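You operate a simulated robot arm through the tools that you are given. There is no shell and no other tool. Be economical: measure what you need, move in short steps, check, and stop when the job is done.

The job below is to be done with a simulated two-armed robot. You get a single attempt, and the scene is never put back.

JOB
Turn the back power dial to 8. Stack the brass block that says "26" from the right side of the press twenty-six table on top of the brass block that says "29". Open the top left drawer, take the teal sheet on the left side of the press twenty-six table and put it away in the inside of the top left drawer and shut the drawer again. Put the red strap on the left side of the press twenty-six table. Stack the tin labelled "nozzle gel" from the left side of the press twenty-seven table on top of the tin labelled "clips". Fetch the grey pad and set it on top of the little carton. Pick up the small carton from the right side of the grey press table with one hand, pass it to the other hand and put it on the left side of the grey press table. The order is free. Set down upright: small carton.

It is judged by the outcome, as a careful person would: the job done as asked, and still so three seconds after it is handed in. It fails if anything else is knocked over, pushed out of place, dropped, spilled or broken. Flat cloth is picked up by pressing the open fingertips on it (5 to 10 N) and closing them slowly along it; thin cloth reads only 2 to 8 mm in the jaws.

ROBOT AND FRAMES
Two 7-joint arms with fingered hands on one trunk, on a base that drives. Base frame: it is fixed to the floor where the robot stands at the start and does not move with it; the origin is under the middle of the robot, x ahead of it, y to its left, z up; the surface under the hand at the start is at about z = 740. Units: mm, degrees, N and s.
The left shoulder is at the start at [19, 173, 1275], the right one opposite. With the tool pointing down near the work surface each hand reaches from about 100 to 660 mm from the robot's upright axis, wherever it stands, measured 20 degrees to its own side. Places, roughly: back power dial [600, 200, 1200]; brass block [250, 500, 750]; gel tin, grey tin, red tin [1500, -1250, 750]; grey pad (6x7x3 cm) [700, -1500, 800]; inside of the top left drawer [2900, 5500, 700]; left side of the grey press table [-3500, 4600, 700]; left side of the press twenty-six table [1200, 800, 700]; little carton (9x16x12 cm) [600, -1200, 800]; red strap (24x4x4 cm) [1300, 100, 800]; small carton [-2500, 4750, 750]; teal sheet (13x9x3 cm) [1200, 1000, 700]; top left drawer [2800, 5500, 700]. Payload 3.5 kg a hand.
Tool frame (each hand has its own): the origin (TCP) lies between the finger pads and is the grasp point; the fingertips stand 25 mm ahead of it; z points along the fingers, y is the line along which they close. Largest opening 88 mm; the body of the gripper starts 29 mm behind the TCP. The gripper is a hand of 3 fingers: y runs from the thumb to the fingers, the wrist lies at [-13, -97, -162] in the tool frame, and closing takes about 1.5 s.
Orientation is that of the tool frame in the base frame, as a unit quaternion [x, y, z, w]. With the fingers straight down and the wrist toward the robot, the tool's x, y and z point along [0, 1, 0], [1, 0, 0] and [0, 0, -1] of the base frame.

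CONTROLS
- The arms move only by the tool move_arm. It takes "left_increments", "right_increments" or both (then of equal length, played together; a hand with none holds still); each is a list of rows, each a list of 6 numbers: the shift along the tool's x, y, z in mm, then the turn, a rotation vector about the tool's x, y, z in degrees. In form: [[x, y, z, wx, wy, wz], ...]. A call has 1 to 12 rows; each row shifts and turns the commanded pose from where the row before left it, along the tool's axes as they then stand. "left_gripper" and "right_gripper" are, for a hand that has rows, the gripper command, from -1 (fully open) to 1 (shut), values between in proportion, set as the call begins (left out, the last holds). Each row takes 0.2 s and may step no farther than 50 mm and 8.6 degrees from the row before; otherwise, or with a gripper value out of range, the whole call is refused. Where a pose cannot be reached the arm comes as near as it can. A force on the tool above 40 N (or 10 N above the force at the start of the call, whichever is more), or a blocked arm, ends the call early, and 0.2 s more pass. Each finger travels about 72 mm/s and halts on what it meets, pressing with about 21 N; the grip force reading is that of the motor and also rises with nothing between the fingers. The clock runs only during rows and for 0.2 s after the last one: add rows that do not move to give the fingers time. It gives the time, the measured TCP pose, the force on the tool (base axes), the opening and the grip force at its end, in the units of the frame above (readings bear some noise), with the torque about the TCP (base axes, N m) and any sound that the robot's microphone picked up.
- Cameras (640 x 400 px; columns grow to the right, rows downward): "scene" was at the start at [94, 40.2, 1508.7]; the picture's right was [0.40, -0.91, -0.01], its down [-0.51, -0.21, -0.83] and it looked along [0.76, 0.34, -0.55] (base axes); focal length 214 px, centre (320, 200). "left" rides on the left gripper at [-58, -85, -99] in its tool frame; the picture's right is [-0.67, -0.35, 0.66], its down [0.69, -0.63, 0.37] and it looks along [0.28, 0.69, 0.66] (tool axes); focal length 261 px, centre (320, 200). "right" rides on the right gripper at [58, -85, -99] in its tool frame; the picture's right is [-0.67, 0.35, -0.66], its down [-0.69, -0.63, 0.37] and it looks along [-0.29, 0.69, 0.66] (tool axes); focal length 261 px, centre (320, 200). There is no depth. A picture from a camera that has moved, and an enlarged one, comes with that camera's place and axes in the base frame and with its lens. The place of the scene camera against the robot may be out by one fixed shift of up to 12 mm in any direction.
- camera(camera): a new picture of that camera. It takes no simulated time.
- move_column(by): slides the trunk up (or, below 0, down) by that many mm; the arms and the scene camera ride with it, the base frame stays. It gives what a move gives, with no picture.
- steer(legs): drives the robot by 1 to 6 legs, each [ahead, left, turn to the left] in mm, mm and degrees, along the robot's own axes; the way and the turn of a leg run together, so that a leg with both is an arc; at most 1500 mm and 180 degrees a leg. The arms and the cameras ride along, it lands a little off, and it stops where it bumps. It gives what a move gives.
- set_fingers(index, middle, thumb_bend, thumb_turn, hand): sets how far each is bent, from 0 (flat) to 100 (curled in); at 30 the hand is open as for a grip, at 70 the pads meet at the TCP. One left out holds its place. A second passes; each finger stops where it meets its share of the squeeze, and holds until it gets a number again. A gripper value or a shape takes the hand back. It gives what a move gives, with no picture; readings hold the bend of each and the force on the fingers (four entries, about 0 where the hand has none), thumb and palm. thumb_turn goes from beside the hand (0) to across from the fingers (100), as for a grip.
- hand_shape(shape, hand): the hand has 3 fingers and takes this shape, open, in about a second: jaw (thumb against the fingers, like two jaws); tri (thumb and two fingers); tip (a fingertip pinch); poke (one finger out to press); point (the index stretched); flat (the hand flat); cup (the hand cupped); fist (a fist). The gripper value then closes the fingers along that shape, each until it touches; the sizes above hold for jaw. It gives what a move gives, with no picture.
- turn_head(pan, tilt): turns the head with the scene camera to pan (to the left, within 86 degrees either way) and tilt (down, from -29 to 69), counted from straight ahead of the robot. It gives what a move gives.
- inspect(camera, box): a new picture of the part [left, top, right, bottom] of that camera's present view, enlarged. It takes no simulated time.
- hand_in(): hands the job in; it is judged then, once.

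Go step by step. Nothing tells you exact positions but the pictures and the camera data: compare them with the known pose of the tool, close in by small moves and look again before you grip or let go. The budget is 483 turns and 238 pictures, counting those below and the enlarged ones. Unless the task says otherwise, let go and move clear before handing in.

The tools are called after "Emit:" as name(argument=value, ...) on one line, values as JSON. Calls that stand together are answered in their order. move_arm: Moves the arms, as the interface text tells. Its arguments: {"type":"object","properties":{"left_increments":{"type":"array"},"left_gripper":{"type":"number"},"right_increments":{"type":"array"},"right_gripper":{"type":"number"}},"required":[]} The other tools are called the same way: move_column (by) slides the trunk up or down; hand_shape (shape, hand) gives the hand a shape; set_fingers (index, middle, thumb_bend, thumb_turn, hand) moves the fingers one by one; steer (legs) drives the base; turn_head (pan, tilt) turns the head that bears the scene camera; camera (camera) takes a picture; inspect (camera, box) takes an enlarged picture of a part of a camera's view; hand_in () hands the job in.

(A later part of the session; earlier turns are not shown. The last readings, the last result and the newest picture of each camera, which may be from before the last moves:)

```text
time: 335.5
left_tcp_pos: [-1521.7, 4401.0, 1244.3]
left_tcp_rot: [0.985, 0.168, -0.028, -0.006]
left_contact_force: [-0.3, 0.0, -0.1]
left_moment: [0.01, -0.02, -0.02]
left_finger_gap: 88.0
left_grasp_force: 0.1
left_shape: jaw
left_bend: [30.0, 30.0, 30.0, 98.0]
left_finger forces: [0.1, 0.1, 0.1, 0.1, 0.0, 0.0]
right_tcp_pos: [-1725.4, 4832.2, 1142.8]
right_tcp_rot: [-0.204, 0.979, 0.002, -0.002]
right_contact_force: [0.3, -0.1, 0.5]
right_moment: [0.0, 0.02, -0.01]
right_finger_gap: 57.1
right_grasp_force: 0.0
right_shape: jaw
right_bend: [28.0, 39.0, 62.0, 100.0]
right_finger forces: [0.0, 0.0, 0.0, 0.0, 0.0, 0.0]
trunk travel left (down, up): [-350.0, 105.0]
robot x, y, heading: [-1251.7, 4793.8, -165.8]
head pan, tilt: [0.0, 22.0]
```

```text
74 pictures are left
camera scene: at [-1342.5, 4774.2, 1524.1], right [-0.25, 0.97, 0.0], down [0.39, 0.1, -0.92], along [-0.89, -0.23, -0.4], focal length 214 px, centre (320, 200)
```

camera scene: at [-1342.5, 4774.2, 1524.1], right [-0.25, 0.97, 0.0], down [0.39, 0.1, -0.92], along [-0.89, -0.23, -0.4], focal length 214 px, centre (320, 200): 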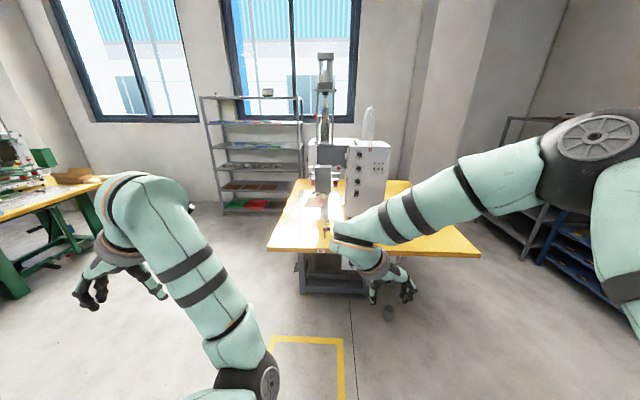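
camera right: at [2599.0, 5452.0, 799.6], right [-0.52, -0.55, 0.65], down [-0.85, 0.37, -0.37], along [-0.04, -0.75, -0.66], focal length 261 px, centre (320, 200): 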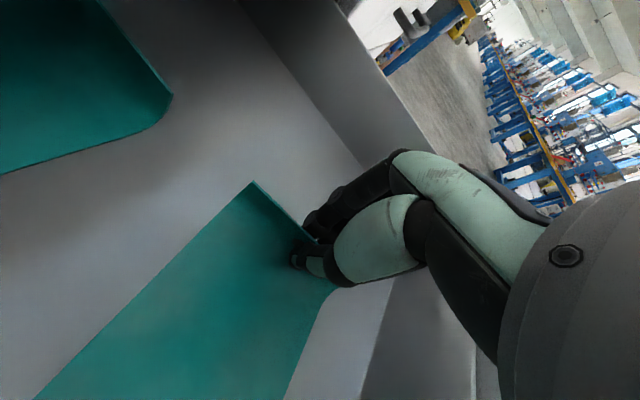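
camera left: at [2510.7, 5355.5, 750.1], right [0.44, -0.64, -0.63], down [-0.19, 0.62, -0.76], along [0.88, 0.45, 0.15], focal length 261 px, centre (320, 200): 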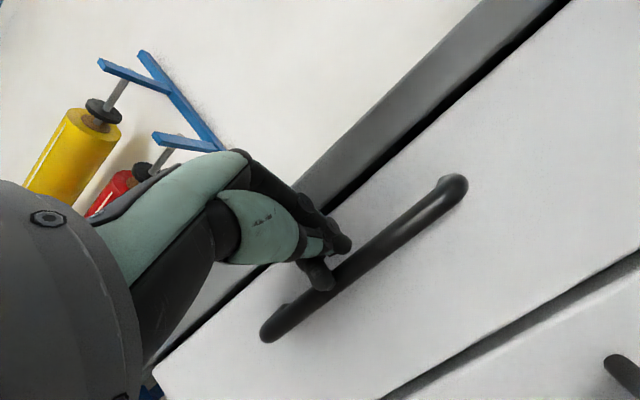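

Emit:
move_arm(right_increments=[[-45, 0, 0, 0, 0, 0], [-45, 0, 0, 0, 0, 0], [0, 0, 0, 0, 0, 0]])

Emit:
steer(legs=[[300, -676, 0], [440, 0, -4]])

Emit:
turn_head(pan=25, tilt=35)

Emit:
camera(camera="scene")

```text
time: 336.3
left_tcp_pos: [-1522.6, 4401.5, 1244.3]
left_tcp_rot: [0.985, 0.168, -0.027, -0.008]
left_contact_force: [-0.5, 0.3, 0.2]
left_moment: [0.02, -0.01, -0.03]
left_finger_gap: 88.1
left_grasp_force: 0.1
left_shape: jaw
left_bend: [30.0, 30.0, 30.0, 98.0]
left_finger forces: [0.0, 0.0, 0.0, 0.1, 0.1, 0.1]
right_tcp_pos: [-1641.2, 4866.2, 1139.9]
right_tcp_rot: [-0.204, 0.979, 0.002, -0.002]
right_contact_force: [-0.2, -0.7, -0.8]
right_moment: [-0.01, -0.01, 0.03]
right_finger_gap: 56.9
right_grasp_force: 0.1
right_shape: jaw
right_bend: [28.0, 39.0, 62.0, 100.0]
right_finger forces: [0.0, 0.0, 0.0, 0.0, 0.0, 0.1]
trunk travel left (down, up): [-350.0, 105.0]
robot x, y, heading: [-1254.0, 4792.5, -165.7]
head pan, tilt: [0.0, 22.0]
```

```text
time: 342.6
left_tcp_pos: [-2426.1, 4913.7, 1245.8]
left_tcp_rot: [0.99, 0.137, -0.027, -0.007]
left_contact_force: [0.0, -0.3, 0.3]
left_moment: [0.0, 0.03, -0.02]
left_finger_gap: 88.1
left_grasp_force: 0.1
left_shape: jaw
left_bend: [30.0, 30.0, 30.0, 98.0]
left_finger forces: [0.0, 0.0, 0.1, 0.1, 0.0, 0.1]
right_tcp_pos: [-2516.1, 5384.7, 1140.4]
right_tcp_rot: [-0.172, 0.985, 0.001, -0.002]
right_contact_force: [0.5, 0.0, -0.7]
right_moment: [0.01, 0.02, -0.01]
right_finger_gap: 57.4
right_grasp_force: 0.0
right_shape: jaw
right_bend: [28.0, 39.0, 62.0, 100.0]
right_finger forces: [0.1, 0.1, 0.0, 0.0, 0.0, 0.0]
trunk travel left (down, up): [-350.0, 105.0]
robot x, y, heading: [-2133.8, 5293.0, -169.4]
head pan, tilt: [0.0, 22.0]
```

```text
time: 343.5
left_tcp_pos: [-2426.4, 4913.0, 1245.0]
left_tcp_rot: [0.99, 0.137, -0.028, -0.008]
left_contact_force: [0.2, -0.4, 0.7]
left_moment: [-0.03, -0.01, 0.02]
left_finger_gap: 87.7
left_grasp_force: 0.1
left_shape: jaw
left_bend: [30.0, 30.0, 30.0, 98.0]
left_finger forces: [0.0, 0.1, 0.0, 0.1, 0.0, 0.1]
right_tcp_pos: [-2518.2, 5383.6, 1141.9]
right_tcp_rot: [-0.174, 0.985, 0.001, -0.001]
right_contact_force: [0.5, -0.7, -0.3]
right_moment: [0.0, 0.0, -0.02]
right_finger_gap: 57.0
right_grasp_force: 0.0
right_shape: jaw
right_bend: [28.0, 39.0, 62.0, 100.0]
right_finger forces: [0.0, 0.1, 0.0, 0.0, 0.1, 0.0]
trunk travel left (down, up): [-350.0, 105.0]
robot x, y, heading: [-2134.4, 5287.1, -169.5]
head pan, tilt: [25.0, 35.0]
```

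```text
73 pictures are left
camera scene: at [-2205.8, 5241.3, 1504.0], right [-0.58, 0.81, -0.01], down [0.49, 0.34, -0.8], along [-0.65, -0.47, -0.6], focal length 214 px, centre (320, 200)
```

scene: 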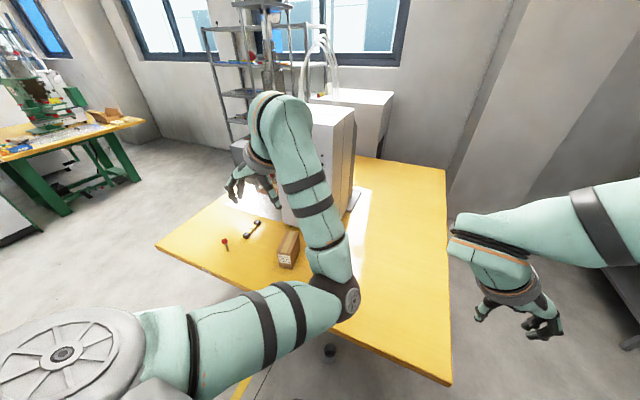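

Emit:
inspect(camera="scene", box=[210, 205, 320, 285])

```text
5.00 times, centred on (265, 245) of scene
camera zoom: at [-2205.8, 5241.3, 1504.0], right [-0.58, 0.81, -0.01], down [0.49, 0.34, -0.8], along [-0.65, -0.47, -0.6], focal length 1072 px, centre (595, -25)
```

zoom: 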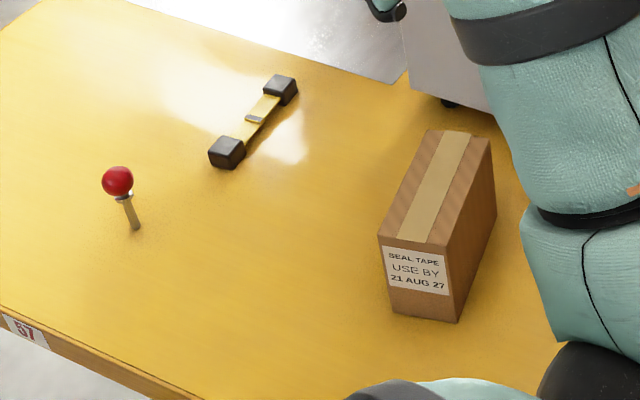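

Emit:
move_arm(left_increments=[[0, 0, 0, 0, 1.5, -4.2], [0, 0, 0, 0, 1.6, -4.1], [-40, 9, 0, 0, 0, 0], [-40, 9, 0, 0, 0, 0], [-40, 9, 0, 0, 0, 0], [-40, 9, 0, 0, 0, 0], [-42, 9, 0, 0, 0, 0], [0, 0, 0, 0, 0, 0]])

Emit:
move_column(by=-240)

Emit:
camera(camera="left")

Emit:
camera(camera="scene")

```text
time: 345.3
left_tcp_pos: [-2593.4, 4791.7, 1241.5]
left_tcp_rot: [0.978, 0.207, 0.0, -0.014]
left_contact_force: [0.8, -0.1, 0.0]
left_moment: [0.04, 0.0, -0.02]
left_finger_gap: 87.9
left_grasp_force: 0.0
left_shape: jaw
left_bend: [30.0, 30.0, 30.0, 98.0]
left_finger forces: [0.0, 0.1, 0.1, 0.0, 0.1, 0.0]
right_tcp_pos: [-2516.7, 5385.2, 1140.8]
right_tcp_rot: [-0.174, 0.985, 0.001, -0.002]
right_contact_force: [-0.5, -0.3, 0.5]
right_moment: [0.03, -0.02, -0.03]
right_finger_gap: 57.1
right_grasp_force: 0.0
right_shape: jaw
right_bend: [28.0, 39.0, 62.0, 100.0]
right_finger forces: [0.0, 0.0, 0.0, 0.0, 0.1, 0.0]
trunk travel left (down, up): [-350.0, 105.0]
robot x, y, heading: [-2135.7, 5290.9, -169.2]
head pan, tilt: [25.0, 35.0]
```

```text
time: 347.8
left_tcp_pos: [-2593.4, 4791.1, 1002.5]
left_tcp_rot: [0.978, 0.208, 0.0, -0.013]
left_contact_force: [-0.1, 0.1, 0.1]
left_moment: [0.0, 0.02, 0.0]
left_finger_gap: 87.9
left_grasp_force: 0.0
left_shape: jaw
left_bend: [30.0, 30.0, 30.0, 98.0]
left_finger forces: [0.0, 0.0, 0.0, 0.0, 0.1, 0.0]
right_tcp_pos: [-2517.3, 5385.3, 900.9]
right_tcp_rot: [-0.173, 0.985, 0.002, -0.002]
right_contact_force: [0.9, 0.4, 0.0]
right_moment: [0.0, 0.03, 0.01]
right_finger_gap: 57.0
right_grasp_force: 0.1
right_shape: jaw
right_bend: [28.0, 39.0, 62.0, 100.0]
right_finger forces: [0.0, 0.0, 0.0, 0.0, 0.0, 0.0]
trunk travel left (down, up): [-110.0, 345.0]
robot x, y, heading: [-2130.9, 5291.7, -169.4]
head pan, tilt: [25.0, 35.0]
```

```text
71 pictures are left
camera left: at [-2679.2, 4840.7, 1103.4], right [-0.76, 0.06, -0.65], down [0.37, 0.86, -0.35], along [0.54, -0.5, -0.68], focal length 261 px, centre (320, 200)
```

left: 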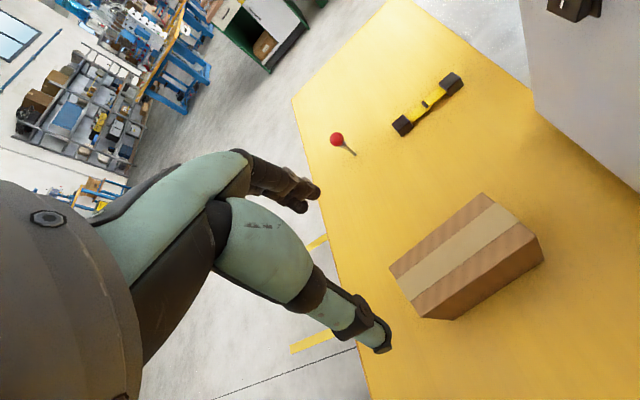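

```text
70 pictures are left
camera scene: at [-2344.2, 5215.1, 1211.6], right [-0.56, 0.82, -0.13], down [0.69, 0.38, -0.62], along [-0.46, -0.44, -0.77], focal length 214 px, centre (320, 200)
```

scene: 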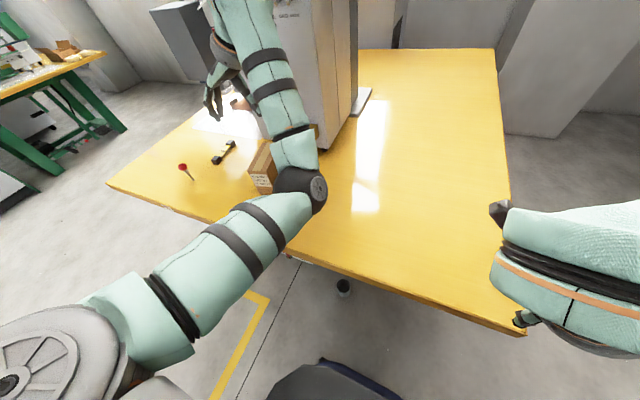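

Emit:
move_column(by=200)

Emit:
move_arm(left_increments=[[0, 9, 20, 0, 0, 0], [0, 0, 40, 0, 0, 0], [0, 0, 40, 0, 0, 0], [0, 0, 40, 0, 0, 0], [0, 0, 40, 0, 0, 0], [0, 0, 40, 0, 0, 0]])

Emit:
camera(camera="scene")

```text
time: 350.0
left_tcp_pos: [-2593.5, 4790.9, 1200.9]
left_tcp_rot: [0.978, 0.209, 0.001, -0.014]
left_contact_force: [-0.3, 0.4, 0.7]
left_moment: [0.02, 0.01, 0.01]
left_finger_gap: 87.9
left_grasp_force: 0.1
left_shape: jaw
left_bend: [30.0, 30.0, 30.0, 98.0]
left_finger forces: [0.1, 0.0, 0.0, 0.0, 0.0, 0.0]
right_tcp_pos: [-2517.2, 5385.3, 1099.8]
right_tcp_rot: [-0.174, 0.985, 0.002, -0.002]
right_contact_force: [0.5, -0.6, -1.0]
right_moment: [0.03, 0.02, 0.0]
right_finger_gap: 57.3
right_grasp_force: 0.1
right_shape: jaw
right_bend: [28.0, 39.0, 62.0, 100.0]
right_finger forces: [0.0, 0.0, 0.0, 0.0, 0.0, 0.0]
trunk travel left (down, up): [-310.0, 145.0]
robot x, y, heading: [-2133.5, 5286.1, -169.4]
head pan, tilt: [25.0, 35.0]
```

```text
time: 351.4
left_tcp_pos: [-2549.3, 4803.3, 1015.6]
left_tcp_rot: [0.978, 0.207, 0.001, -0.014]
left_contact_force: [-0.1, -0.1, -0.7]
left_moment: [-0.01, -0.06, 0.0]
left_finger_gap: 87.9
left_grasp_force: 0.1
left_shape: jaw
left_bend: [30.0, 30.0, 30.0, 98.0]
left_finger forces: [0.0, 0.0, 0.0, 0.0, 0.0, 0.1]
left hand out of reach, approached as far as the arm can: row 4, 5, 6
right_tcp_pos: [-2518.0, 5385.1, 1100.7]
right_tcp_rot: [-0.173, 0.985, 0.002, -0.002]
right_contact_force: [0.3, 0.0, -0.6]
right_moment: [-0.05, 0.0, 0.01]
right_finger_gap: 57.1
right_grasp_force: 0.0
right_shape: jaw
right_bend: [28.0, 39.0, 62.0, 100.0]
right_finger forces: [0.0, 0.1, 0.1, 0.0, 0.0, 0.0]
trunk travel left (down, up): [-310.0, 145.0]
robot x, y, heading: [-2138.4, 5292.1, -169.1]
head pan, tilt: [25.0, 35.0]
```

```text
69 pictures are left
camera scene: at [-2218.6, 5238.6, 1460.5], right [-0.58, 0.81, -0.02], down [0.51, 0.34, -0.79], along [-0.63, -0.47, -0.61], focal length 214 px, centre (320, 200)
```

scene: 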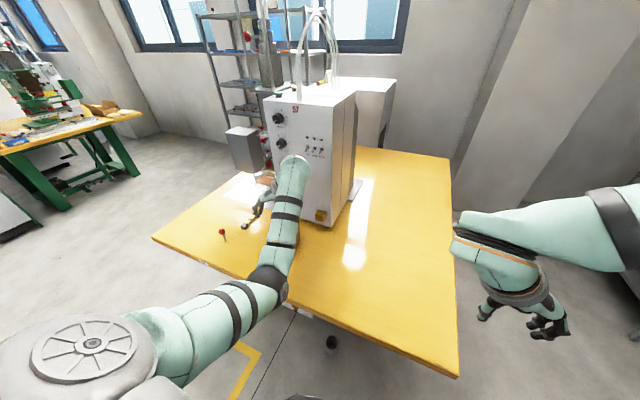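

Emit:
move_arm(left_increments=[[15, 20, -40, 0, 0, 0], [15, 20, -40, 0, 0, 0], [35, 30, -10, 0, 0, 0], [35, 30, -10, 0, 0, 0], [35, 30, -10, 0, 0, 0], [35, 30, -10, 0, 0, 0], [35, 30, -10, 0, 0, 0], [35, 30, -10, 0, 0, 0], [30, 35, 0, 0, 0, 0], [20, 40, 0, 0, 0, 0], [10, 45, 0, 0, 0, 0], [0, 45, 0, 0, 0, 0]])

Emit:
move_arm(left_increments=[[0, 45, 0, 0, 0, 8.2], [0, 45, 0, 0, 0, 8.2], [-10, 30, 0, 0, 0, 8.2], [0, 0, 0, 0, 0, 8.2], [0, 0, 0, 0, 0, 8.2], [0, 0, 0, 0, 0, 8.2], [0, 0, 0, 0, 0, 8.2], [0, 0, 0, 0, 0, 8.2], [0, 0, 0, 0, 0, 8.2], [0, 0, 0, 0, 0, 8.2]])

```text
time: 354.0
left_tcp_pos: [-2112.1, 4566.6, 1150.6]
left_tcp_rot: [0.978, 0.208, 0.001, -0.014]
left_contact_force: [0.1, -0.5, -0.1]
left_moment: [0.0, 0.0, -0.03]
left_finger_gap: 88.1
left_grasp_force: 0.1
left_shape: jaw
left_bend: [30.0, 30.0, 30.0, 98.0]
left_finger forces: [0.0, 0.0, 0.0, 0.1, 0.0, 0.0]
right_tcp_pos: [-2516.8, 5385.0, 1101.2]
right_tcp_rot: [-0.173, 0.985, 0.002, -0.002]
right_contact_force: [-0.1, 1.1, 0.0]
right_moment: [-0.01, 0.03, 0.01]
right_finger_gap: 57.1
right_grasp_force: 0.1
right_shape: jaw
right_bend: [28.0, 39.0, 62.0, 100.0]
right_finger forces: [0.1, 0.1, 0.1, 0.0, 0.0, 0.1]
trunk travel left (down, up): [-310.0, 145.0]
robot x, y, heading: [-2132.1, 5288.8, -169.3]
head pan, tilt: [25.0, 35.0]
```

```text
time: 356.2
left_tcp_pos: [-2090.7, 4450.2, 1144.6]
left_tcp_rot: [0.874, -0.486, -0.009, -0.01]
left_contact_force: [0.6, -0.5, 0.0]
left_moment: [0.0, 0.02, 0.03]
left_finger_gap: 88.1
left_grasp_force: 0.1
left_shape: jaw
left_bend: [30.0, 30.0, 30.0, 98.0]
left_finger forces: [0.0, 0.0, 0.0, 0.0, 0.1, 0.1]
right_tcp_pos: [-2516.4, 5385.7, 1100.8]
right_tcp_rot: [-0.173, 0.985, 0.002, -0.002]
right_contact_force: [0.9, -0.2, -0.1]
right_moment: [0.0, 0.04, -0.01]
right_finger_gap: 57.1
right_grasp_force: 0.1
right_shape: jaw
right_bend: [28.0, 39.0, 62.0, 100.0]
right_finger forces: [0.1, 0.1, 0.0, 0.0, 0.1, 0.1]
trunk travel left (down, up): [-310.0, 145.0]
robot x, y, heading: [-2136.6, 5290.3, -169.1]
head pan, tilt: [25.0, 35.0]
```

Emit:
move_arm(left_increments=[[0, 0, 0, -8.3, 0, 0], [0, 0, 0, -8.3, 0, 0], [0, 0, 0, -8.3, 0, 0], [0, 0, 0, -8.3, 0, 0], [0, 0, 0, -8.3, 0, 0], [0, 0, 0, -8.3, 0, 0], [0, 0, 0, -8.3, 0, 0], [0, 0, 0, -8.3, 0, 0], [0, 0, 0, -8.3, 0, 0], [0, 0, 0, -8.3, 0, 0], [0, 0, 0, -8.3, 0, 0], [0, 0, 0, -8.3, 0, 0]])

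Emit:
turn_head(pan=70, tilt=25)

Emit:
camera(camera="scene")

```text
time: 358.8
left_tcp_pos: [-2138.8, 4519.6, 1199.1]
left_tcp_rot: [0.572, -0.306, -0.376, 0.662]
left_contact_force: [0.1, -0.4, 0.8]
left_moment: [-0.01, -0.04, -0.01]
left_finger_gap: 87.9
left_grasp_force: 0.1
left_shape: jaw
left_bend: [30.0, 30.0, 30.0, 98.0]
left_finger forces: [0.0, 0.0, 0.0, 0.0, 0.0, 0.0]
left hand out of reach, approached as far as the arm can: row 8, 9, 10, 11, 12
right_tcp_pos: [-2518.9, 5385.6, 1101.8]
right_tcp_rot: [-0.173, 0.985, 0.002, -0.001]
right_contact_force: [-0.2, -0.2, 0.1]
right_moment: [0.04, 0.0, 0.01]
right_finger_gap: 56.9
right_grasp_force: 0.1
right_shape: jaw
right_bend: [28.0, 39.0, 62.0, 100.0]
right_finger forces: [0.0, 0.1, 0.0, 0.0, 0.0, 0.1]
trunk travel left (down, up): [-310.0, 145.0]
robot x, y, heading: [-2130.8, 5293.2, -169.4]
head pan, tilt: [25.0, 35.0]
```

```text
time: 359.9
left_tcp_pos: [-2139.9, 4518.6, 1197.8]
left_tcp_rot: [0.573, -0.307, -0.376, 0.661]
left_contact_force: [0.1, 0.3, 0.6]
left_moment: [-0.02, -0.01, 0.0]
left_finger_gap: 87.9
left_grasp_force: 0.1
left_shape: jaw
left_bend: [30.0, 30.0, 30.0, 98.0]
left_finger forces: [0.0, 0.0, 0.0, 0.0, 0.0, 0.0]
right_tcp_pos: [-2517.1, 5384.9, 1100.7]
right_tcp_rot: [-0.173, 0.985, 0.002, -0.003]
right_contact_force: [0.1, 0.7, 0.6]
right_moment: [0.0, -0.01, 0.02]
right_finger_gap: 57.1
right_grasp_force: 0.0
right_shape: jaw
right_bend: [28.0, 39.0, 62.0, 100.0]
right_finger forces: [0.0, 0.1, 0.1, 0.1, 0.1, 0.0]
trunk travel left (down, up): [-310.0, 145.0]
robot x, y, heading: [-2131.1, 5290.7, -169.2]
head pan, tilt: [70.0, 25.0]
```

```text
68 pictures are left
camera scene: at [-2163.5, 5198.9, 1479.0], right [-0.99, 0.16, -0.05], down [0.12, 0.43, -0.9], along [-0.12, -0.89, -0.44], focal length 214 px, centre (320, 200)
```

scene: 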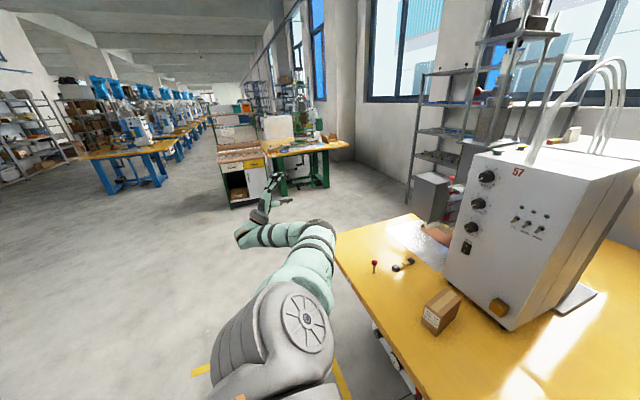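

Emit:
move_arm(left_increments=[[-41, 6, 9, 0, 0, 0], [-41, 6, 9, 0, 0, 0], [-41, 6, 9, 0, 0, 0], [-41, 6, 9, 0, 0, 0], [-41, 6, 9, 0, 0, 0], [-41, 6, 9, 0, 0, 0], [-41, 6, 9, 0, 0, 0], [-41, 6, 9, 0, 0, 0], [-41, 6, 9, 0, 0, 0], [-41, 6, 9, 0, 0, 0], [-41, 6, 9, 0, 0, 0], [-41, 6, 9, 0, 0, 0]])

Emit:
turn_head(pan=30, tilt=30)

Emit:
camera(camera="scene")

```text
time: 362.5
left_tcp_pos: [-2465.3, 4822.5, 1329.7]
left_tcp_rot: [0.575, -0.308, -0.37, 0.661]
left_contact_force: [-0.3, 0.2, -0.1]
left_moment: [-0.01, -0.01, -0.01]
left_finger_gap: 87.9
left_grasp_force: 0.0
left_shape: jaw
left_bend: [30.0, 30.0, 30.0, 98.0]
left_finger forces: [0.0, 0.1, 0.0, 0.0, 0.0, 0.1]
left hand out of reach, approached as far as the arm can: row 2, 3, 4, 11, 12
right_tcp_pos: [-2516.1, 5384.8, 1100.0]
right_tcp_rot: [-0.174, 0.985, 0.003, -0.002]
right_contact_force: [-0.2, 0.2, 0.2]
right_moment: [-0.03, 0.03, 0.0]
right_finger_gap: 57.1
right_grasp_force: 0.0
right_shape: jaw
right_bend: [28.0, 39.0, 62.0, 100.0]
right_finger forces: [0.0, 0.1, 0.1, 0.0, 0.1, 0.0]
trunk travel left (down, up): [-310.0, 145.0]
robot x, y, heading: [-2130.9, 5288.7, -169.5]
head pan, tilt: [70.0, 25.0]
```

```text
time: 363.6
left_tcp_pos: [-2467.6, 4821.5, 1330.1]
left_tcp_rot: [0.575, -0.307, -0.374, 0.66]
left_contact_force: [0.3, 1.1, 0.2]
left_moment: [0.0, 0.04, -0.04]
left_finger_gap: 88.1
left_grasp_force: 0.1
left_shape: jaw
left_bend: [30.0, 30.0, 30.0, 98.0]
left_finger forces: [0.0, 0.1, 0.0, 0.0, 0.1, 0.0]
right_tcp_pos: [-2517.3, 5384.6, 1100.0]
right_tcp_rot: [-0.173, 0.985, 0.002, -0.002]
right_contact_force: [-0.3, 0.0, 0.2]
right_moment: [-0.02, 0.01, 0.0]
right_finger_gap: 57.2
right_grasp_force: 0.0
right_shape: jaw
right_bend: [28.0, 39.0, 62.0, 100.0]
right_finger forces: [0.1, 0.1, 0.0, 0.0, 0.0, 0.0]
trunk travel left (down, up): [-310.0, 145.0]
robot x, y, heading: [-2131.8, 5288.7, -169.5]
head pan, tilt: [30.0, 30.0]
```

```text
67 pictures are left
camera scene: at [-2216.4, 5231.0, 1468.4], right [-0.65, 0.76, -0.03], down [0.43, 0.34, -0.84], along [-0.63, -0.56, -0.54], focal length 214 px, centre (320, 200)
```

scene: 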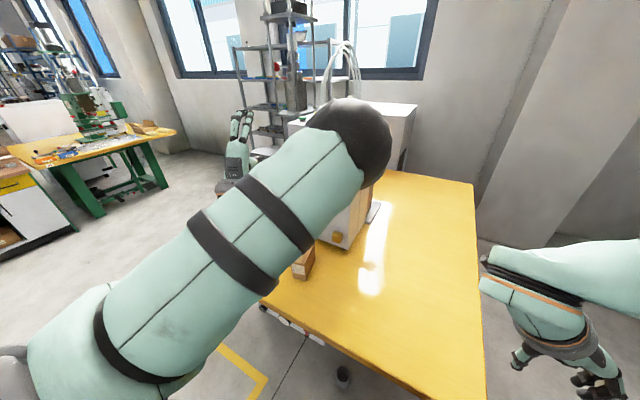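

Emit:
move_arm(right_increments=[[0, 0, 0, 0, 0, -8.2], [0, 0, 0, 0, 0, -8.2], [0, 0, 0, 0, 0, -8.2], [0, 0, 0, 0, 0, -8.2], [0, 0, 0, 0, 0, -8.2], [0, 0, 0, 0, 0, -8.2], [0, 0, 0, 0, 0, -8.2], [0, 0, 0, 0, 0, -8.2], [0, 0, 0, 0, 0, -8.2], [0, 0, 0, 0, 0, -8.2], [0, 0, 0, 0, 0, -8]])

Emit:
move_arm(right_increments=[[0, 0, 0, 0, 8.2, 0], [0, 0, 0, 0, 8.2, 0], [0, 0, 0, 0, 8.2, 0], [0, 0, 0, 0, 8.2, 0], [0, 0, 0, 0, 8.2, 0], [0, 0, 0, 0, 8.2, 0], [0, 0, 0, 0, 8.2, 0], [0, 0, 0, 0, 8.2, 0], [0, 0, 0, 0, 8.2, 0], [0, 0, 0, 0, 8.2, 0], [0, 0, 0, 0, 8, 0]])

Emit:
move_arm(left_increments=[[0, 0, 0, 8.2, 0, 0], [0, 0, 0, 8.2, 0, 0], [0, 0, 0, 8.2, 0, 0], [0, 0, 0, 8.2, 0, 0], [0, 0, 0, 8.2, 0, 0], [0, 0, 0, 8.2, 0, 0], [0, 0, 0, 8.2, 0, 0], [0, 0, 0, 8.2, 0, 0], [0, 0, 0, 8.2, 0, 0], [0, 0, 0, 8.2, 0, 0], [0, 0, 0, 8.2, 0, 0], [0, 0, 0, 8, 0, 0]])

Emit:
turn_head(pan=0, tilt=30)

Emit:
camera(camera="scene")

```text
time: 366.0
left_tcp_pos: [-2465.9, 4821.5, 1331.2]
left_tcp_rot: [0.574, -0.306, -0.374, 0.661]
left_contact_force: [-0.6, 0.8, 0.4]
left_moment: [0.0, 0.01, 0.01]
left_finger_gap: 88.0
left_grasp_force: 0.0
left_shape: jaw
left_bend: [30.0, 30.0, 30.0, 98.0]
left_finger forces: [0.1, 0.0, 0.0, 0.0, 0.1, 0.0]
right_tcp_pos: [-2525.7, 5380.5, 1100.8]
right_tcp_rot: [0.82, -0.573, -0.003, 0.0]
right_contact_force: [-0.2, -0.4, 1.2]
right_moment: [0.01, -0.01, 0.04]
right_finger_gap: 57.4
right_grasp_force: 0.1
right_shape: jaw
right_bend: [28.0, 39.0, 62.0, 100.0]
right_finger forces: [0.0, 0.1, 0.0, 0.0, 0.1, 0.1]
right hand out of reach, approached as far as the arm can: row 9, 10
trunk travel left (down, up): [-310.0, 145.0]
robot x, y, heading: [-2129.4, 5291.9, -169.4]
head pan, tilt: [30.0, 30.0]
```

```text
time: 368.4
left_tcp_pos: [-2466.0, 4821.9, 1330.8]
left_tcp_rot: [0.574, -0.306, -0.374, 0.661]
left_contact_force: [-0.2, 0.5, 0.3]
left_moment: [-0.01, 0.0, 0.0]
left_finger_gap: 87.9
left_grasp_force: 0.1
left_shape: jaw
left_bend: [30.0, 30.0, 30.0, 98.0]
left_finger forces: [0.0, 0.0, 0.0, 0.1, 0.1, 0.0]
right_tcp_pos: [-2524.3, 5380.5, 1101.1]
right_tcp_rot: [0.58, -0.406, 0.578, 0.406]
right_contact_force: [-0.6, -0.5, -0.4]
right_moment: [0.03, 0.0, 0.04]
right_finger_gap: 57.3
right_grasp_force: 0.1
right_shape: jaw
right_bend: [28.0, 39.0, 62.0, 100.0]
right_finger forces: [0.0, 0.1, 0.0, 0.0, 0.0, 0.1]
trunk travel left (down, up): [-310.0, 145.0]
robot x, y, heading: [-2133.9, 5287.9, -169.3]
head pan, tilt: [30.0, 30.0]
```

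```text
time: 370.6
left_tcp_pos: [-2450.1, 4816.3, 1388.6]
left_tcp_rot: [0.851, -0.46, -0.2, 0.153]
left_contact_force: [-0.5, 0.6, 0.0]
left_moment: [-0.01, -0.01, -0.02]
left_finger_gap: 88.0
left_grasp_force: 0.0
left_shape: jaw
left_bend: [30.0, 30.0, 30.0, 98.0]
left_finger forces: [0.1, 0.0, 0.0, 0.0, 0.0, 0.0]
left hand out of reach, approached as far as the arm can: row 3
right_tcp_pos: [-2523.5, 5380.4, 1100.8]
right_tcp_rot: [0.581, -0.405, 0.577, 0.406]
right_contact_force: [0.5, -0.3, -0.1]
right_moment: [0.04, -0.01, -0.01]
right_finger_gap: 57.0
right_grasp_force: 0.0
right_shape: jaw
right_bend: [28.0, 39.0, 62.0, 100.0]
right_finger forces: [0.0, 0.1, 0.1, 0.1, 0.0, 0.0]
trunk travel left (down, up): [-310.0, 145.0]
robot x, y, heading: [-2133.9, 5291.3, -169.5]
head pan, tilt: [30.0, 30.0]
stopped in row 11 (left hand): the arm was blocked; the commanded pose is now the measured one
```

```text
time: 371.5
left_tcp_pos: [-2452.3, 4816.7, 1387.1]
left_tcp_rot: [0.851, -0.462, -0.2, 0.152]
left_contact_force: [-0.1, 0.4, 0.0]
left_moment: [0.01, 0.03, -0.03]
left_finger_gap: 87.9
left_grasp_force: 0.0
left_shape: jaw
left_bend: [30.0, 30.0, 30.0, 98.0]
left_finger forces: [0.0, 0.0, 0.0, 0.1, 0.0, 0.0]
right_tcp_pos: [-2525.1, 5380.2, 1101.6]
right_tcp_rot: [0.581, -0.405, 0.577, 0.406]
right_contact_force: [0.6, 0.3, -0.2]
right_moment: [0.0, 0.0, 0.02]
right_finger_gap: 57.2
right_grasp_force: 0.0
right_shape: jaw
right_bend: [28.0, 39.0, 62.0, 100.0]
right_finger forces: [0.0, 0.0, 0.0, 0.0, 0.1, 0.0]
trunk travel left (down, up): [-310.0, 145.0]
robot x, y, heading: [-2135.6, 5292.4, -169.6]
head pan, tilt: [0.0, 30.0]
```

```text
66 pictures are left
camera scene: at [-2233.3, 5260.2, 1467.9], right [-0.33, 0.94, -0.01], down [0.52, 0.17, -0.84], along [-0.79, -0.28, -0.55], focal length 214 px, centre (320, 200)
```

scene: 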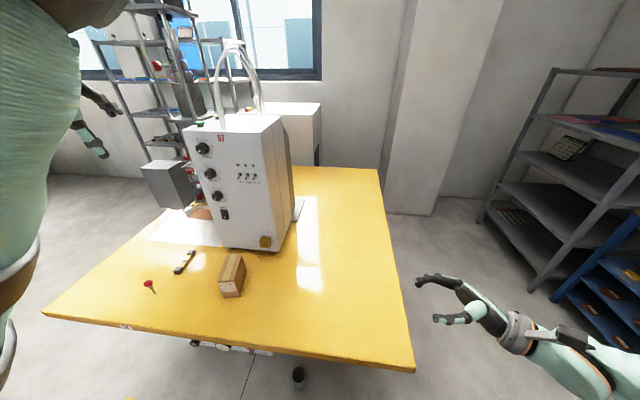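

Emit:
move_arm(left_increments=[[0, 20, 40, 0, 0, 0], [0, 20, 40, 0, 0, 0], [0, 20, 40, 4, 0, 0], [0, 20, 40, 5, 0, 0], [0, 0, 40, 5, 0, 0], [0, 0, 40, 5, 0, 0], [0, 0, 30, 5, 0, 0], [0, 0, 0, 5, 0, 0]])

Emit:
camera(camera="scene")

```text
time: 372.1
left_tcp_pos: [-2464.8, 4817.3, 1456.9]
left_tcp_rot: [0.798, -0.455, -0.335, 0.21]
left_contact_force: [0.5, -0.3, -0.8]
left_moment: [0.06, 0.01, -0.02]
left_finger_gap: 87.7
left_grasp_force: 0.0
left_shape: jaw
left_bend: [30.0, 30.0, 30.0, 97.0]
left_finger forces: [0.0, 0.1, 0.0, 0.0, 0.1, 0.0]
right_tcp_pos: [-2524.4, 5380.7, 1101.8]
right_tcp_rot: [0.581, -0.405, 0.577, 0.406]
right_contact_force: [0.1, -0.7, -0.8]
right_moment: [0.02, 0.0, 0.01]
right_finger_gap: 57.3
right_grasp_force: 0.0
right_shape: jaw
right_bend: [28.0, 39.0, 62.0, 100.0]
right_finger forces: [0.0, 0.1, 0.1, 0.0, 0.1, 0.0]
trunk travel left (down, up): [-310.0, 145.0]
robot x, y, heading: [-2129.6, 5289.9, -169.3]
head pan, tilt: [0.0, 30.0]
stopped in row 2 (left hand): the arm was blocked; the commanded pose is now the measured one
```

```text
65 pictures are left
camera scene: at [-2235.7, 5273.8, 1467.8], right [-0.19, 0.98, 0.0], down [0.54, 0.1, -0.84], along [-0.82, -0.16, -0.55], focal length 214 px, centre (320, 200)
```

scene: 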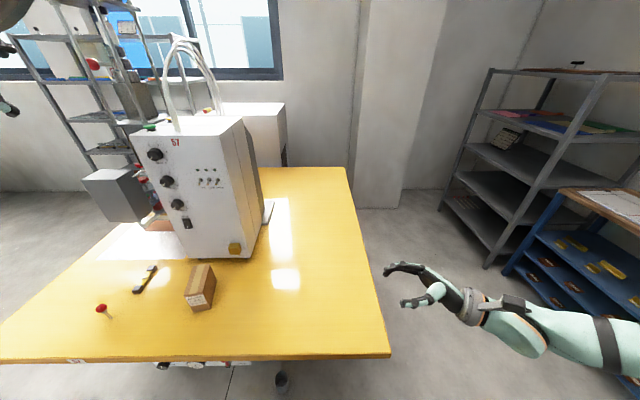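

Emit:
turn_head(pan=50, tilt=10)

Emit:
camera(camera="scene")

```text
time: 373.2
left_tcp_pos: [-2466.8, 4817.5, 1456.7]
left_tcp_rot: [0.799, -0.455, -0.334, 0.209]
left_contact_force: [0.0, -0.3, -0.2]
left_moment: [0.03, 0.0, -0.01]
left_finger_gap: 87.5
left_grasp_force: 0.1
left_shape: jaw
left_bend: [30.0, 30.0, 30.0, 97.0]
left_finger forces: [0.0, 0.0, 0.0, 0.1, 0.0, 0.1]
right_tcp_pos: [-2525.2, 5381.1, 1100.6]
right_tcp_rot: [0.581, -0.405, 0.578, 0.405]
right_contact_force: [-0.4, -0.1, 0.7]
right_moment: [-0.02, 0.03, -0.01]
right_finger_gap: 57.3
right_grasp_force: 0.2
right_shape: jaw
right_bend: [28.0, 39.0, 62.0, 100.0]
right_finger forces: [0.0, 0.0, 0.0, 0.1, 0.0, 0.0]
trunk travel left (down, up): [-310.0, 145.0]
robot x, y, heading: [-2134.8, 5291.7, -169.3]
head pan, tilt: [50.0, 10.0]
```

```text
64 pictures are left
camera scene: at [-2195.3, 5208.7, 1501.7], right [-0.87, 0.49, -0.04], down [0.14, 0.16, -0.98], along [-0.47, -0.86, -0.21], focal length 214 px, centre (320, 200)
```

scene: 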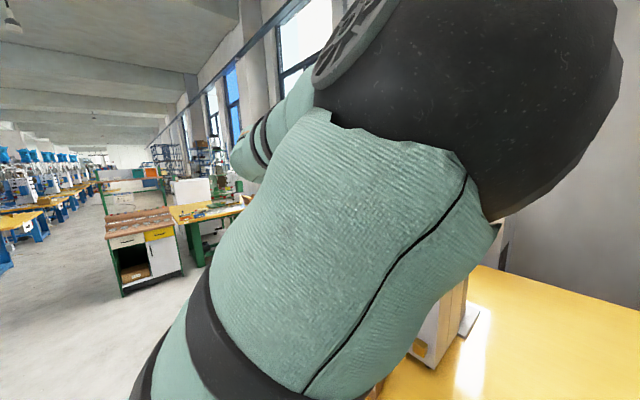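

Emit:
move_arm(left_increments=[[39, -3, 14, 0, 0, 0], [39, -3, 14, 0, 0, 0], [39, -3, 14, 0, 0, 0], [39, -3, 14, 0, 0, 0], [39, -3, 14, 0, 0, 0], [39, -3, 14, 0, 0, 0]])

Emit:
move_arm(left_increments=[[0, 0, 30, 6, 0, 0], [0, 0, 30, 6, 0, 0], [0, 0, 30, 6, 0, 0], [0, 0, 30, 6, 0, 0], [0, 0, 30, 6, 0, 0], [0, 0, 30, 6, 0, 0]])

Emit:
camera(camera="scene")

```text
time: 374.6
left_tcp_pos: [-2428.5, 4619.6, 1306.4]
left_tcp_rot: [0.797, -0.458, -0.332, 0.21]
left_contact_force: [0.1, -0.3, -0.6]
left_moment: [-0.04, 0.0, -0.04]
left_finger_gap: 88.1
left_grasp_force: 0.1
left_shape: jaw
left_bend: [30.0, 30.0, 30.0, 97.0]
left_finger forces: [0.1, 0.0, 0.0, 0.0, 0.0, 0.0]
right_tcp_pos: [-2524.7, 5378.9, 1101.5]
right_tcp_rot: [0.582, -0.405, 0.577, 0.405]
right_contact_force: [-0.1, 0.6, -0.6]
right_moment: [0.02, 0.02, 0.04]
right_finger_gap: 57.2
right_grasp_force: 0.1
right_shape: jaw
right_bend: [28.0, 39.0, 62.0, 100.0]
right_finger forces: [0.0, 0.1, 0.1, 0.0, 0.1, 0.1]
trunk travel left (down, up): [-310.0, 145.0]
robot x, y, heading: [-2134.9, 5287.4, -169.2]
head pan, tilt: [50.0, 10.0]
```

```text
time: 376.0
left_tcp_pos: [-2530.6, 4638.8, 1162.3]
left_tcp_rot: [0.824, -0.538, -0.173, -0.048]
left_contact_force: [0.0, 0.4, 0.1]
left_moment: [-0.03, 0.01, -0.03]
left_finger_gap: 87.6
left_grasp_force: 0.2
left_shape: jaw
left_bend: [30.0, 30.0, 30.0, 97.0]
left_finger forces: [0.1, 0.0, 0.0, 0.1, 0.0, 0.1]
right_tcp_pos: [-2526.0, 5381.3, 1101.8]
right_tcp_rot: [0.581, -0.405, 0.578, 0.406]
right_contact_force: [-0.5, -1.2, -0.4]
right_moment: [0.02, 0.01, 0.0]
right_finger_gap: 57.0
right_grasp_force: 0.2
right_shape: jaw
right_bend: [28.0, 39.0, 62.0, 100.0]
right_finger forces: [0.0, 0.0, 0.0, 0.1, 0.0, 0.0]
trunk travel left (down, up): [-310.0, 145.0]
robot x, y, heading: [-2132.1, 5289.4, -169.2]
head pan, tilt: [50.0, 10.0]
```

```text
63 pictures are left
camera scene: at [-2196.0, 5208.2, 1501.7], right [-0.87, 0.49, -0.04], down [0.14, 0.16, -0.98], along [-0.47, -0.86, -0.21], focal length 214 px, centre (320, 200)
```

scene: 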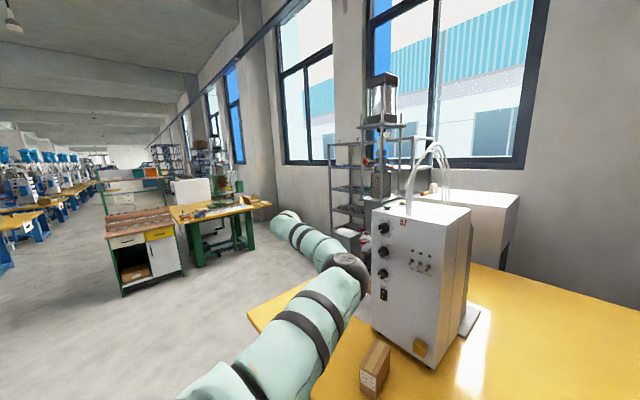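

Emit:
move_arm(left_increments=[[0, 0, 0, 2, 6.5, 0], [0, 0, 0, 2, 6.5, 0], [0, 0, 0, 2, 6.7, 0], [-30, -10, 0, 0, 0, 0], [-30, -10, 0, 0, 0, 0], [-30, -10, 0, 0, 0, 0], [-30, -10, 0, 0, 0, 0], [-30, -10, 0, 0, 0, 0]])

Emit:
steer(legs=[[-350, 0, 0], [0, 0, -78], [-680, 0, 0], [0, 250, 0]])

Emit:
turn_head(pan=35, tilt=30)

Emit:
camera(camera="scene")

```text
time: 377.8
left_tcp_pos: [-2542.5, 4797.4, 1161.5]
left_tcp_rot: [0.838, -0.546, -0.002, 0.004]
left_contact_force: [-1.3, 0.3, 0.9]
left_moment: [-0.02, -0.04, 0.03]
left_finger_gap: 88.1
left_grasp_force: 0.0
left_shape: jaw
left_bend: [30.0, 30.0, 30.0, 97.0]
left_finger forces: [0.1, 0.0, 0.0, 0.0, 0.0, 0.1]
right_tcp_pos: [-2525.2, 5381.3, 1100.0]
right_tcp_rot: [0.581, -0.406, 0.577, 0.406]
right_contact_force: [-0.2, -0.3, -0.5]
right_moment: [-0.02, 0.01, -0.01]
right_finger_gap: 57.2
right_grasp_force: 0.1
right_shape: jaw
right_bend: [28.0, 39.0, 62.0, 100.0]
right_finger forces: [0.0, 0.0, 0.0, 0.0, 0.1, 0.0]
trunk travel left (down, up): [-310.0, 145.0]
robot x, y, heading: [-2131.6, 5290.0, -169.4]
head pan, tilt: [50.0, 10.0]
```

```text
time: 388.2
left_tcp_pos: [-2304.0, 4905.6, 1162.1]
left_tcp_rot: [-0.327, 0.945, 0.003, -0.001]
left_contact_force: [0.2, -0.8, -0.5]
left_moment: [-0.01, -0.03, -0.02]
left_finger_gap: 87.8
left_grasp_force: 0.0
left_shape: jaw
left_bend: [30.0, 30.0, 30.0, 97.0]
left_finger forces: [0.1, 0.0, 0.0, 0.0, 0.1, 0.0]
right_tcp_pos: [-1732.5, 5033.7, 1100.6]
right_tcp_rot: [-0.21, 0.677, -0.207, -0.674]
right_contact_force: [0.0, 0.1, 0.0]
right_moment: [-0.01, -0.01, 0.0]
right_finger_gap: 57.6
right_grasp_force: 0.0
right_shape: jaw
right_bend: [28.0, 39.0, 62.0, 100.0]
right_finger forces: [0.0, 0.1, 0.0, 0.0, 0.0, 0.0]
trunk travel left (down, up): [-310.0, 145.0]
robot x, y, heading: [-1722.6, 4629.8, 115.1]
head pan, tilt: [50.0, 10.0]
```

```text
time: 389.1
left_tcp_pos: [-2306.0, 4904.3, 1160.6]
left_tcp_rot: [-0.327, 0.945, 0.003, -0.001]
left_contact_force: [-0.3, 0.2, 0.4]
left_moment: [0.0, -0.01, -0.01]
left_finger_gap: 87.9
left_grasp_force: 0.1
left_shape: jaw
left_bend: [30.0, 30.0, 30.0, 97.0]
left_finger forces: [0.1, 0.0, 0.0, 0.0, 0.0, 0.0]
right_tcp_pos: [-1733.5, 5032.9, 1100.4]
right_tcp_rot: [-0.21, 0.676, -0.206, -0.675]
right_contact_force: [0.5, -0.6, 0.1]
right_moment: [0.0, 0.0, -0.01]
right_finger_gap: 56.9
right_grasp_force: 0.1
right_shape: jaw
right_bend: [28.0, 39.0, 62.0, 100.0]
right_finger forces: [0.1, 0.0, 0.0, 0.1, 0.0, 0.1]
trunk travel left (down, up): [-310.0, 145.0]
robot x, y, heading: [-1725.5, 4632.2, 115.1]
head pan, tilt: [35.0, 30.0]
```

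```text
62 pictures are left
camera scene: at [-1806.6, 4698.3, 1468.7], right [0.5, 0.87, -0.03], down [0.45, -0.29, -0.84], along [-0.74, 0.41, -0.54], focal length 214 px, centre (320, 200)
```

scene: 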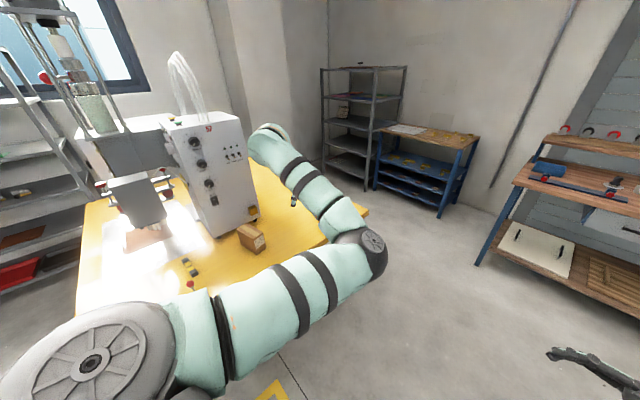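

Emit:
steer(legs=[[12, 373, -1.5]])

Emit:
move_arm(left_increments=[[0, 0, 0, 0, 0, 6.5], [0, 0, 0, 0, 0, 6.5], [0, 0, 20, 0, 0, 0], [0, 0, 40, 0, 0, 0], [0, 0, 40, 0, 0, 0], [0, 0, 0, 0, 0, 0]])

Emit:
camera(camera="left")

Emit:
camera(camera="scene")

```text
time: 391.4
left_tcp_pos: [-2637.7, 4779.1, 1161.6]
left_tcp_rot: [-0.314, 0.949, 0.003, 0.0]
left_contact_force: [0.1, -0.5, 0.7]
left_moment: [0.0, -0.01, 0.01]
left_finger_gap: 87.8
left_grasp_force: 0.0
left_shape: jaw
left_bend: [30.0, 30.0, 30.0, 97.0]
left_finger forces: [0.0, 0.1, 0.0, 0.0, 0.0, 0.1]
right_tcp_pos: [-2063.2, 4892.7, 1100.5]
right_tcp_rot: [-0.203, 0.678, -0.198, -0.678]
right_contact_force: [0.1, 0.1, -0.2]
right_moment: [-0.01, -0.02, 0.01]
right_finger_gap: 57.1
right_grasp_force: 0.1
right_shape: jaw
right_bend: [28.0, 39.0, 62.0, 100.0]
right_finger forces: [0.1, 0.0, 0.0, 0.0, 0.0, 0.0]
trunk travel left (down, up): [-310.0, 145.0]
robot x, y, heading: [-2062.6, 4489.7, 113.4]
head pan, tilt: [35.0, 30.0]
```

```text
time: 392.8
left_tcp_pos: [-2639.0, 4779.3, 1060.5]
left_tcp_rot: [-0.205, 0.979, 0.003, -0.002]
left_contact_force: [0.3, 0.5, 0.1]
left_moment: [-0.01, -0.01, -0.01]
left_finger_gap: 88.0
left_grasp_force: 0.1
left_shape: jaw
left_bend: [30.0, 30.0, 30.0, 97.0]
left_finger forces: [0.0, 0.0, 0.0, 0.0, 0.1, 0.1]
right_tcp_pos: [-2064.7, 4892.6, 1100.8]
right_tcp_rot: [-0.203, 0.679, -0.199, -0.677]
right_contact_force: [-0.5, 0.5, -0.3]
right_moment: [0.0, 0.0, 0.01]
right_finger_gap: 57.0
right_grasp_force: 0.0
right_shape: jaw
right_bend: [28.0, 39.0, 62.0, 100.0]
right_finger forces: [0.0, 0.1, 0.0, 0.0, 0.1, 0.0]
trunk travel left (down, up): [-310.0, 145.0]
robot x, y, heading: [-2063.9, 4490.1, 113.6]
head pan, tilt: [35.0, 30.0]
```

```text
61 pictures are left
camera left: at [-2551.0, 4723.8, 1159.0], right [0.75, -0.05, -0.66], down [-0.38, -0.85, -0.37], along [-0.54, 0.53, -0.66], focal length 261 px, centre (320, 200)
```

left: 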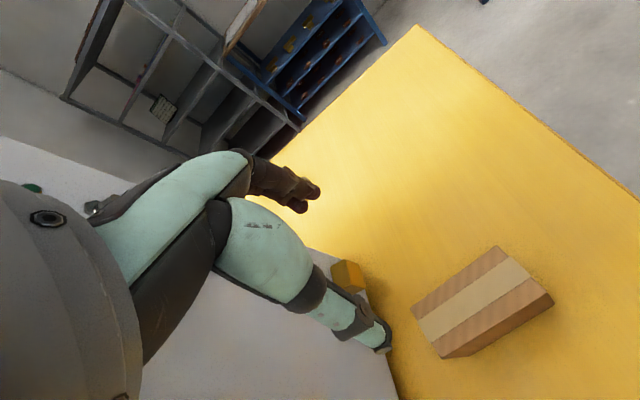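

```text
60 pictures are left
camera scene: at [-2144.6, 4560.1, 1468.7], right [0.52, 0.85, -0.03], down [0.45, -0.31, -0.84], along [-0.73, 0.42, -0.54], focal length 214 px, centre (320, 200)
```

scene: 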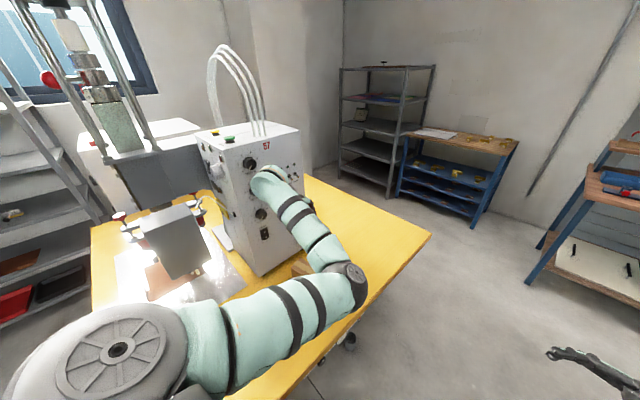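

Emit:
move_arm(left_increments=[[13, -15, 20, 0, 0, 0], [0, 0, 40, 0, 0, 0], [0, 0, 40, 0, 0, 0], [0, 0, 0, 0, 0, 0]])

Emit:
camera(camera="scene")

```text
time: 393.8
left_tcp_pos: [-2645.3, 4762.9, 958.9]
left_tcp_rot: [-0.205, 0.979, 0.003, -0.001]
left_contact_force: [-0.4, -0.7, -0.3]
left_moment: [0.0, -0.02, 0.0]
left_finger_gap: 87.9
left_grasp_force: 0.0
left_shape: jaw
left_bend: [30.0, 30.0, 30.0, 97.0]
left_finger forces: [0.1, 0.0, 0.0, 0.0, 0.1, 0.0]
right_tcp_pos: [-2064.0, 4892.8, 1102.1]
right_tcp_rot: [0.202, -0.678, 0.199, 0.678]
right_contact_force: [0.1, 0.9, 0.1]
right_moment: [0.0, 0.0, 0.01]
right_finger_gap: 57.2
right_grasp_force: 0.0
right_shape: jaw
right_bend: [28.0, 39.0, 62.0, 100.0]
right_finger forces: [0.0, 0.0, 0.0, 0.0, 0.1, 0.1]
trunk travel left (down, up): [-310.0, 145.0]
robot x, y, heading: [-2062.1, 4489.4, 113.7]
head pan, tilt: [35.0, 30.0]
```

```text
59 pictures are left
camera scene: at [-2144.8, 4559.8, 1468.7], right [0.52, 0.85, -0.03], down [0.45, -0.3, -0.84], along [-0.73, 0.42, -0.54], focal length 214 px, centre (320, 200)
```

scene: 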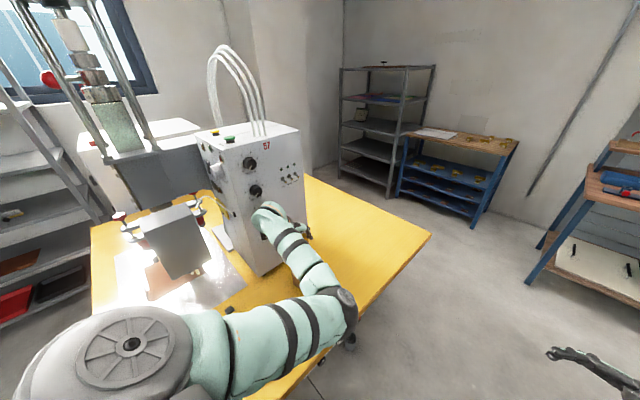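

Emit:
move_arm(left_increments=[[0, 0, 40, 0, 0, 0], [0, 0, 40, 0, 0, 0], [0, 0, 0, 0, 0, 0]])

Emit:
camera(camera="scene")

Emit:
camera(camera="left")

```text
time: 394.6
left_tcp_pos: [-2645.7, 4761.2, 881.8]
left_tcp_rot: [-0.205, 0.979, 0.003, -0.002]
left_contact_force: [0.3, -1.1, 0.2]
left_moment: [0.0, -0.03, -0.01]
left_finger_gap: 87.8
left_grasp_force: 0.1
left_shape: jaw
left_bend: [30.0, 30.0, 30.0, 97.0]
left_finger forces: [0.0, 0.0, 0.1, 0.0, 0.1, 0.1]
right_tcp_pos: [-2063.7, 4892.7, 1102.0]
right_tcp_rot: [-0.201, 0.679, -0.199, -0.678]
right_contact_force: [0.0, -0.6, -0.5]
right_moment: [0.0, -0.01, -0.02]
right_finger_gap: 57.1
right_grasp_force: 0.0
right_shape: jaw
right_bend: [28.0, 39.0, 62.0, 100.0]
right_finger forces: [0.1, 0.0, 0.0, 0.0, 0.0, 0.1]
trunk travel left (down, up): [-310.0, 145.0]
robot x, y, heading: [-2067.3, 4492.7, 113.6]
head pan, tilt: [35.0, 30.0]
```

```text
58 pictures are left
camera scene: at [-2144.4, 4560.1, 1468.7], right [0.52, 0.85, -0.03], down [0.45, -0.31, -0.84], along [-0.73, 0.42, -0.54], focal length 214 px, centre (320, 200)
```

scene: 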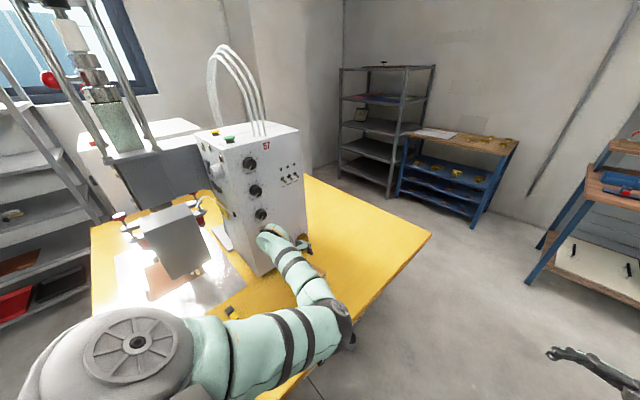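

```text
57 pictures are left
camera left: at [-2557.0, 4704.8, 980.6], right [0.75, -0.05, -0.66], down [-0.38, -0.85, -0.37], along [-0.54, 0.53, -0.65], focal length 261 px, centre (320, 200)
```

left: 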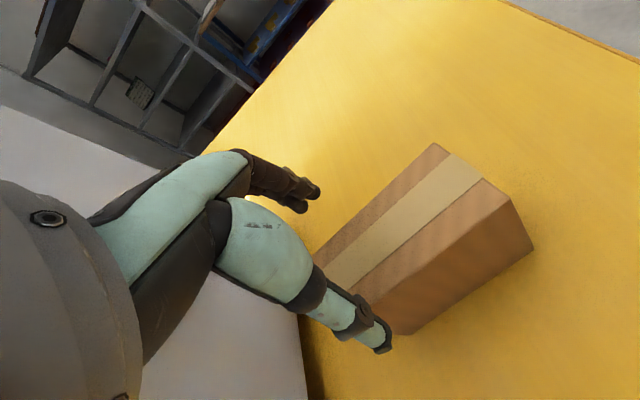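

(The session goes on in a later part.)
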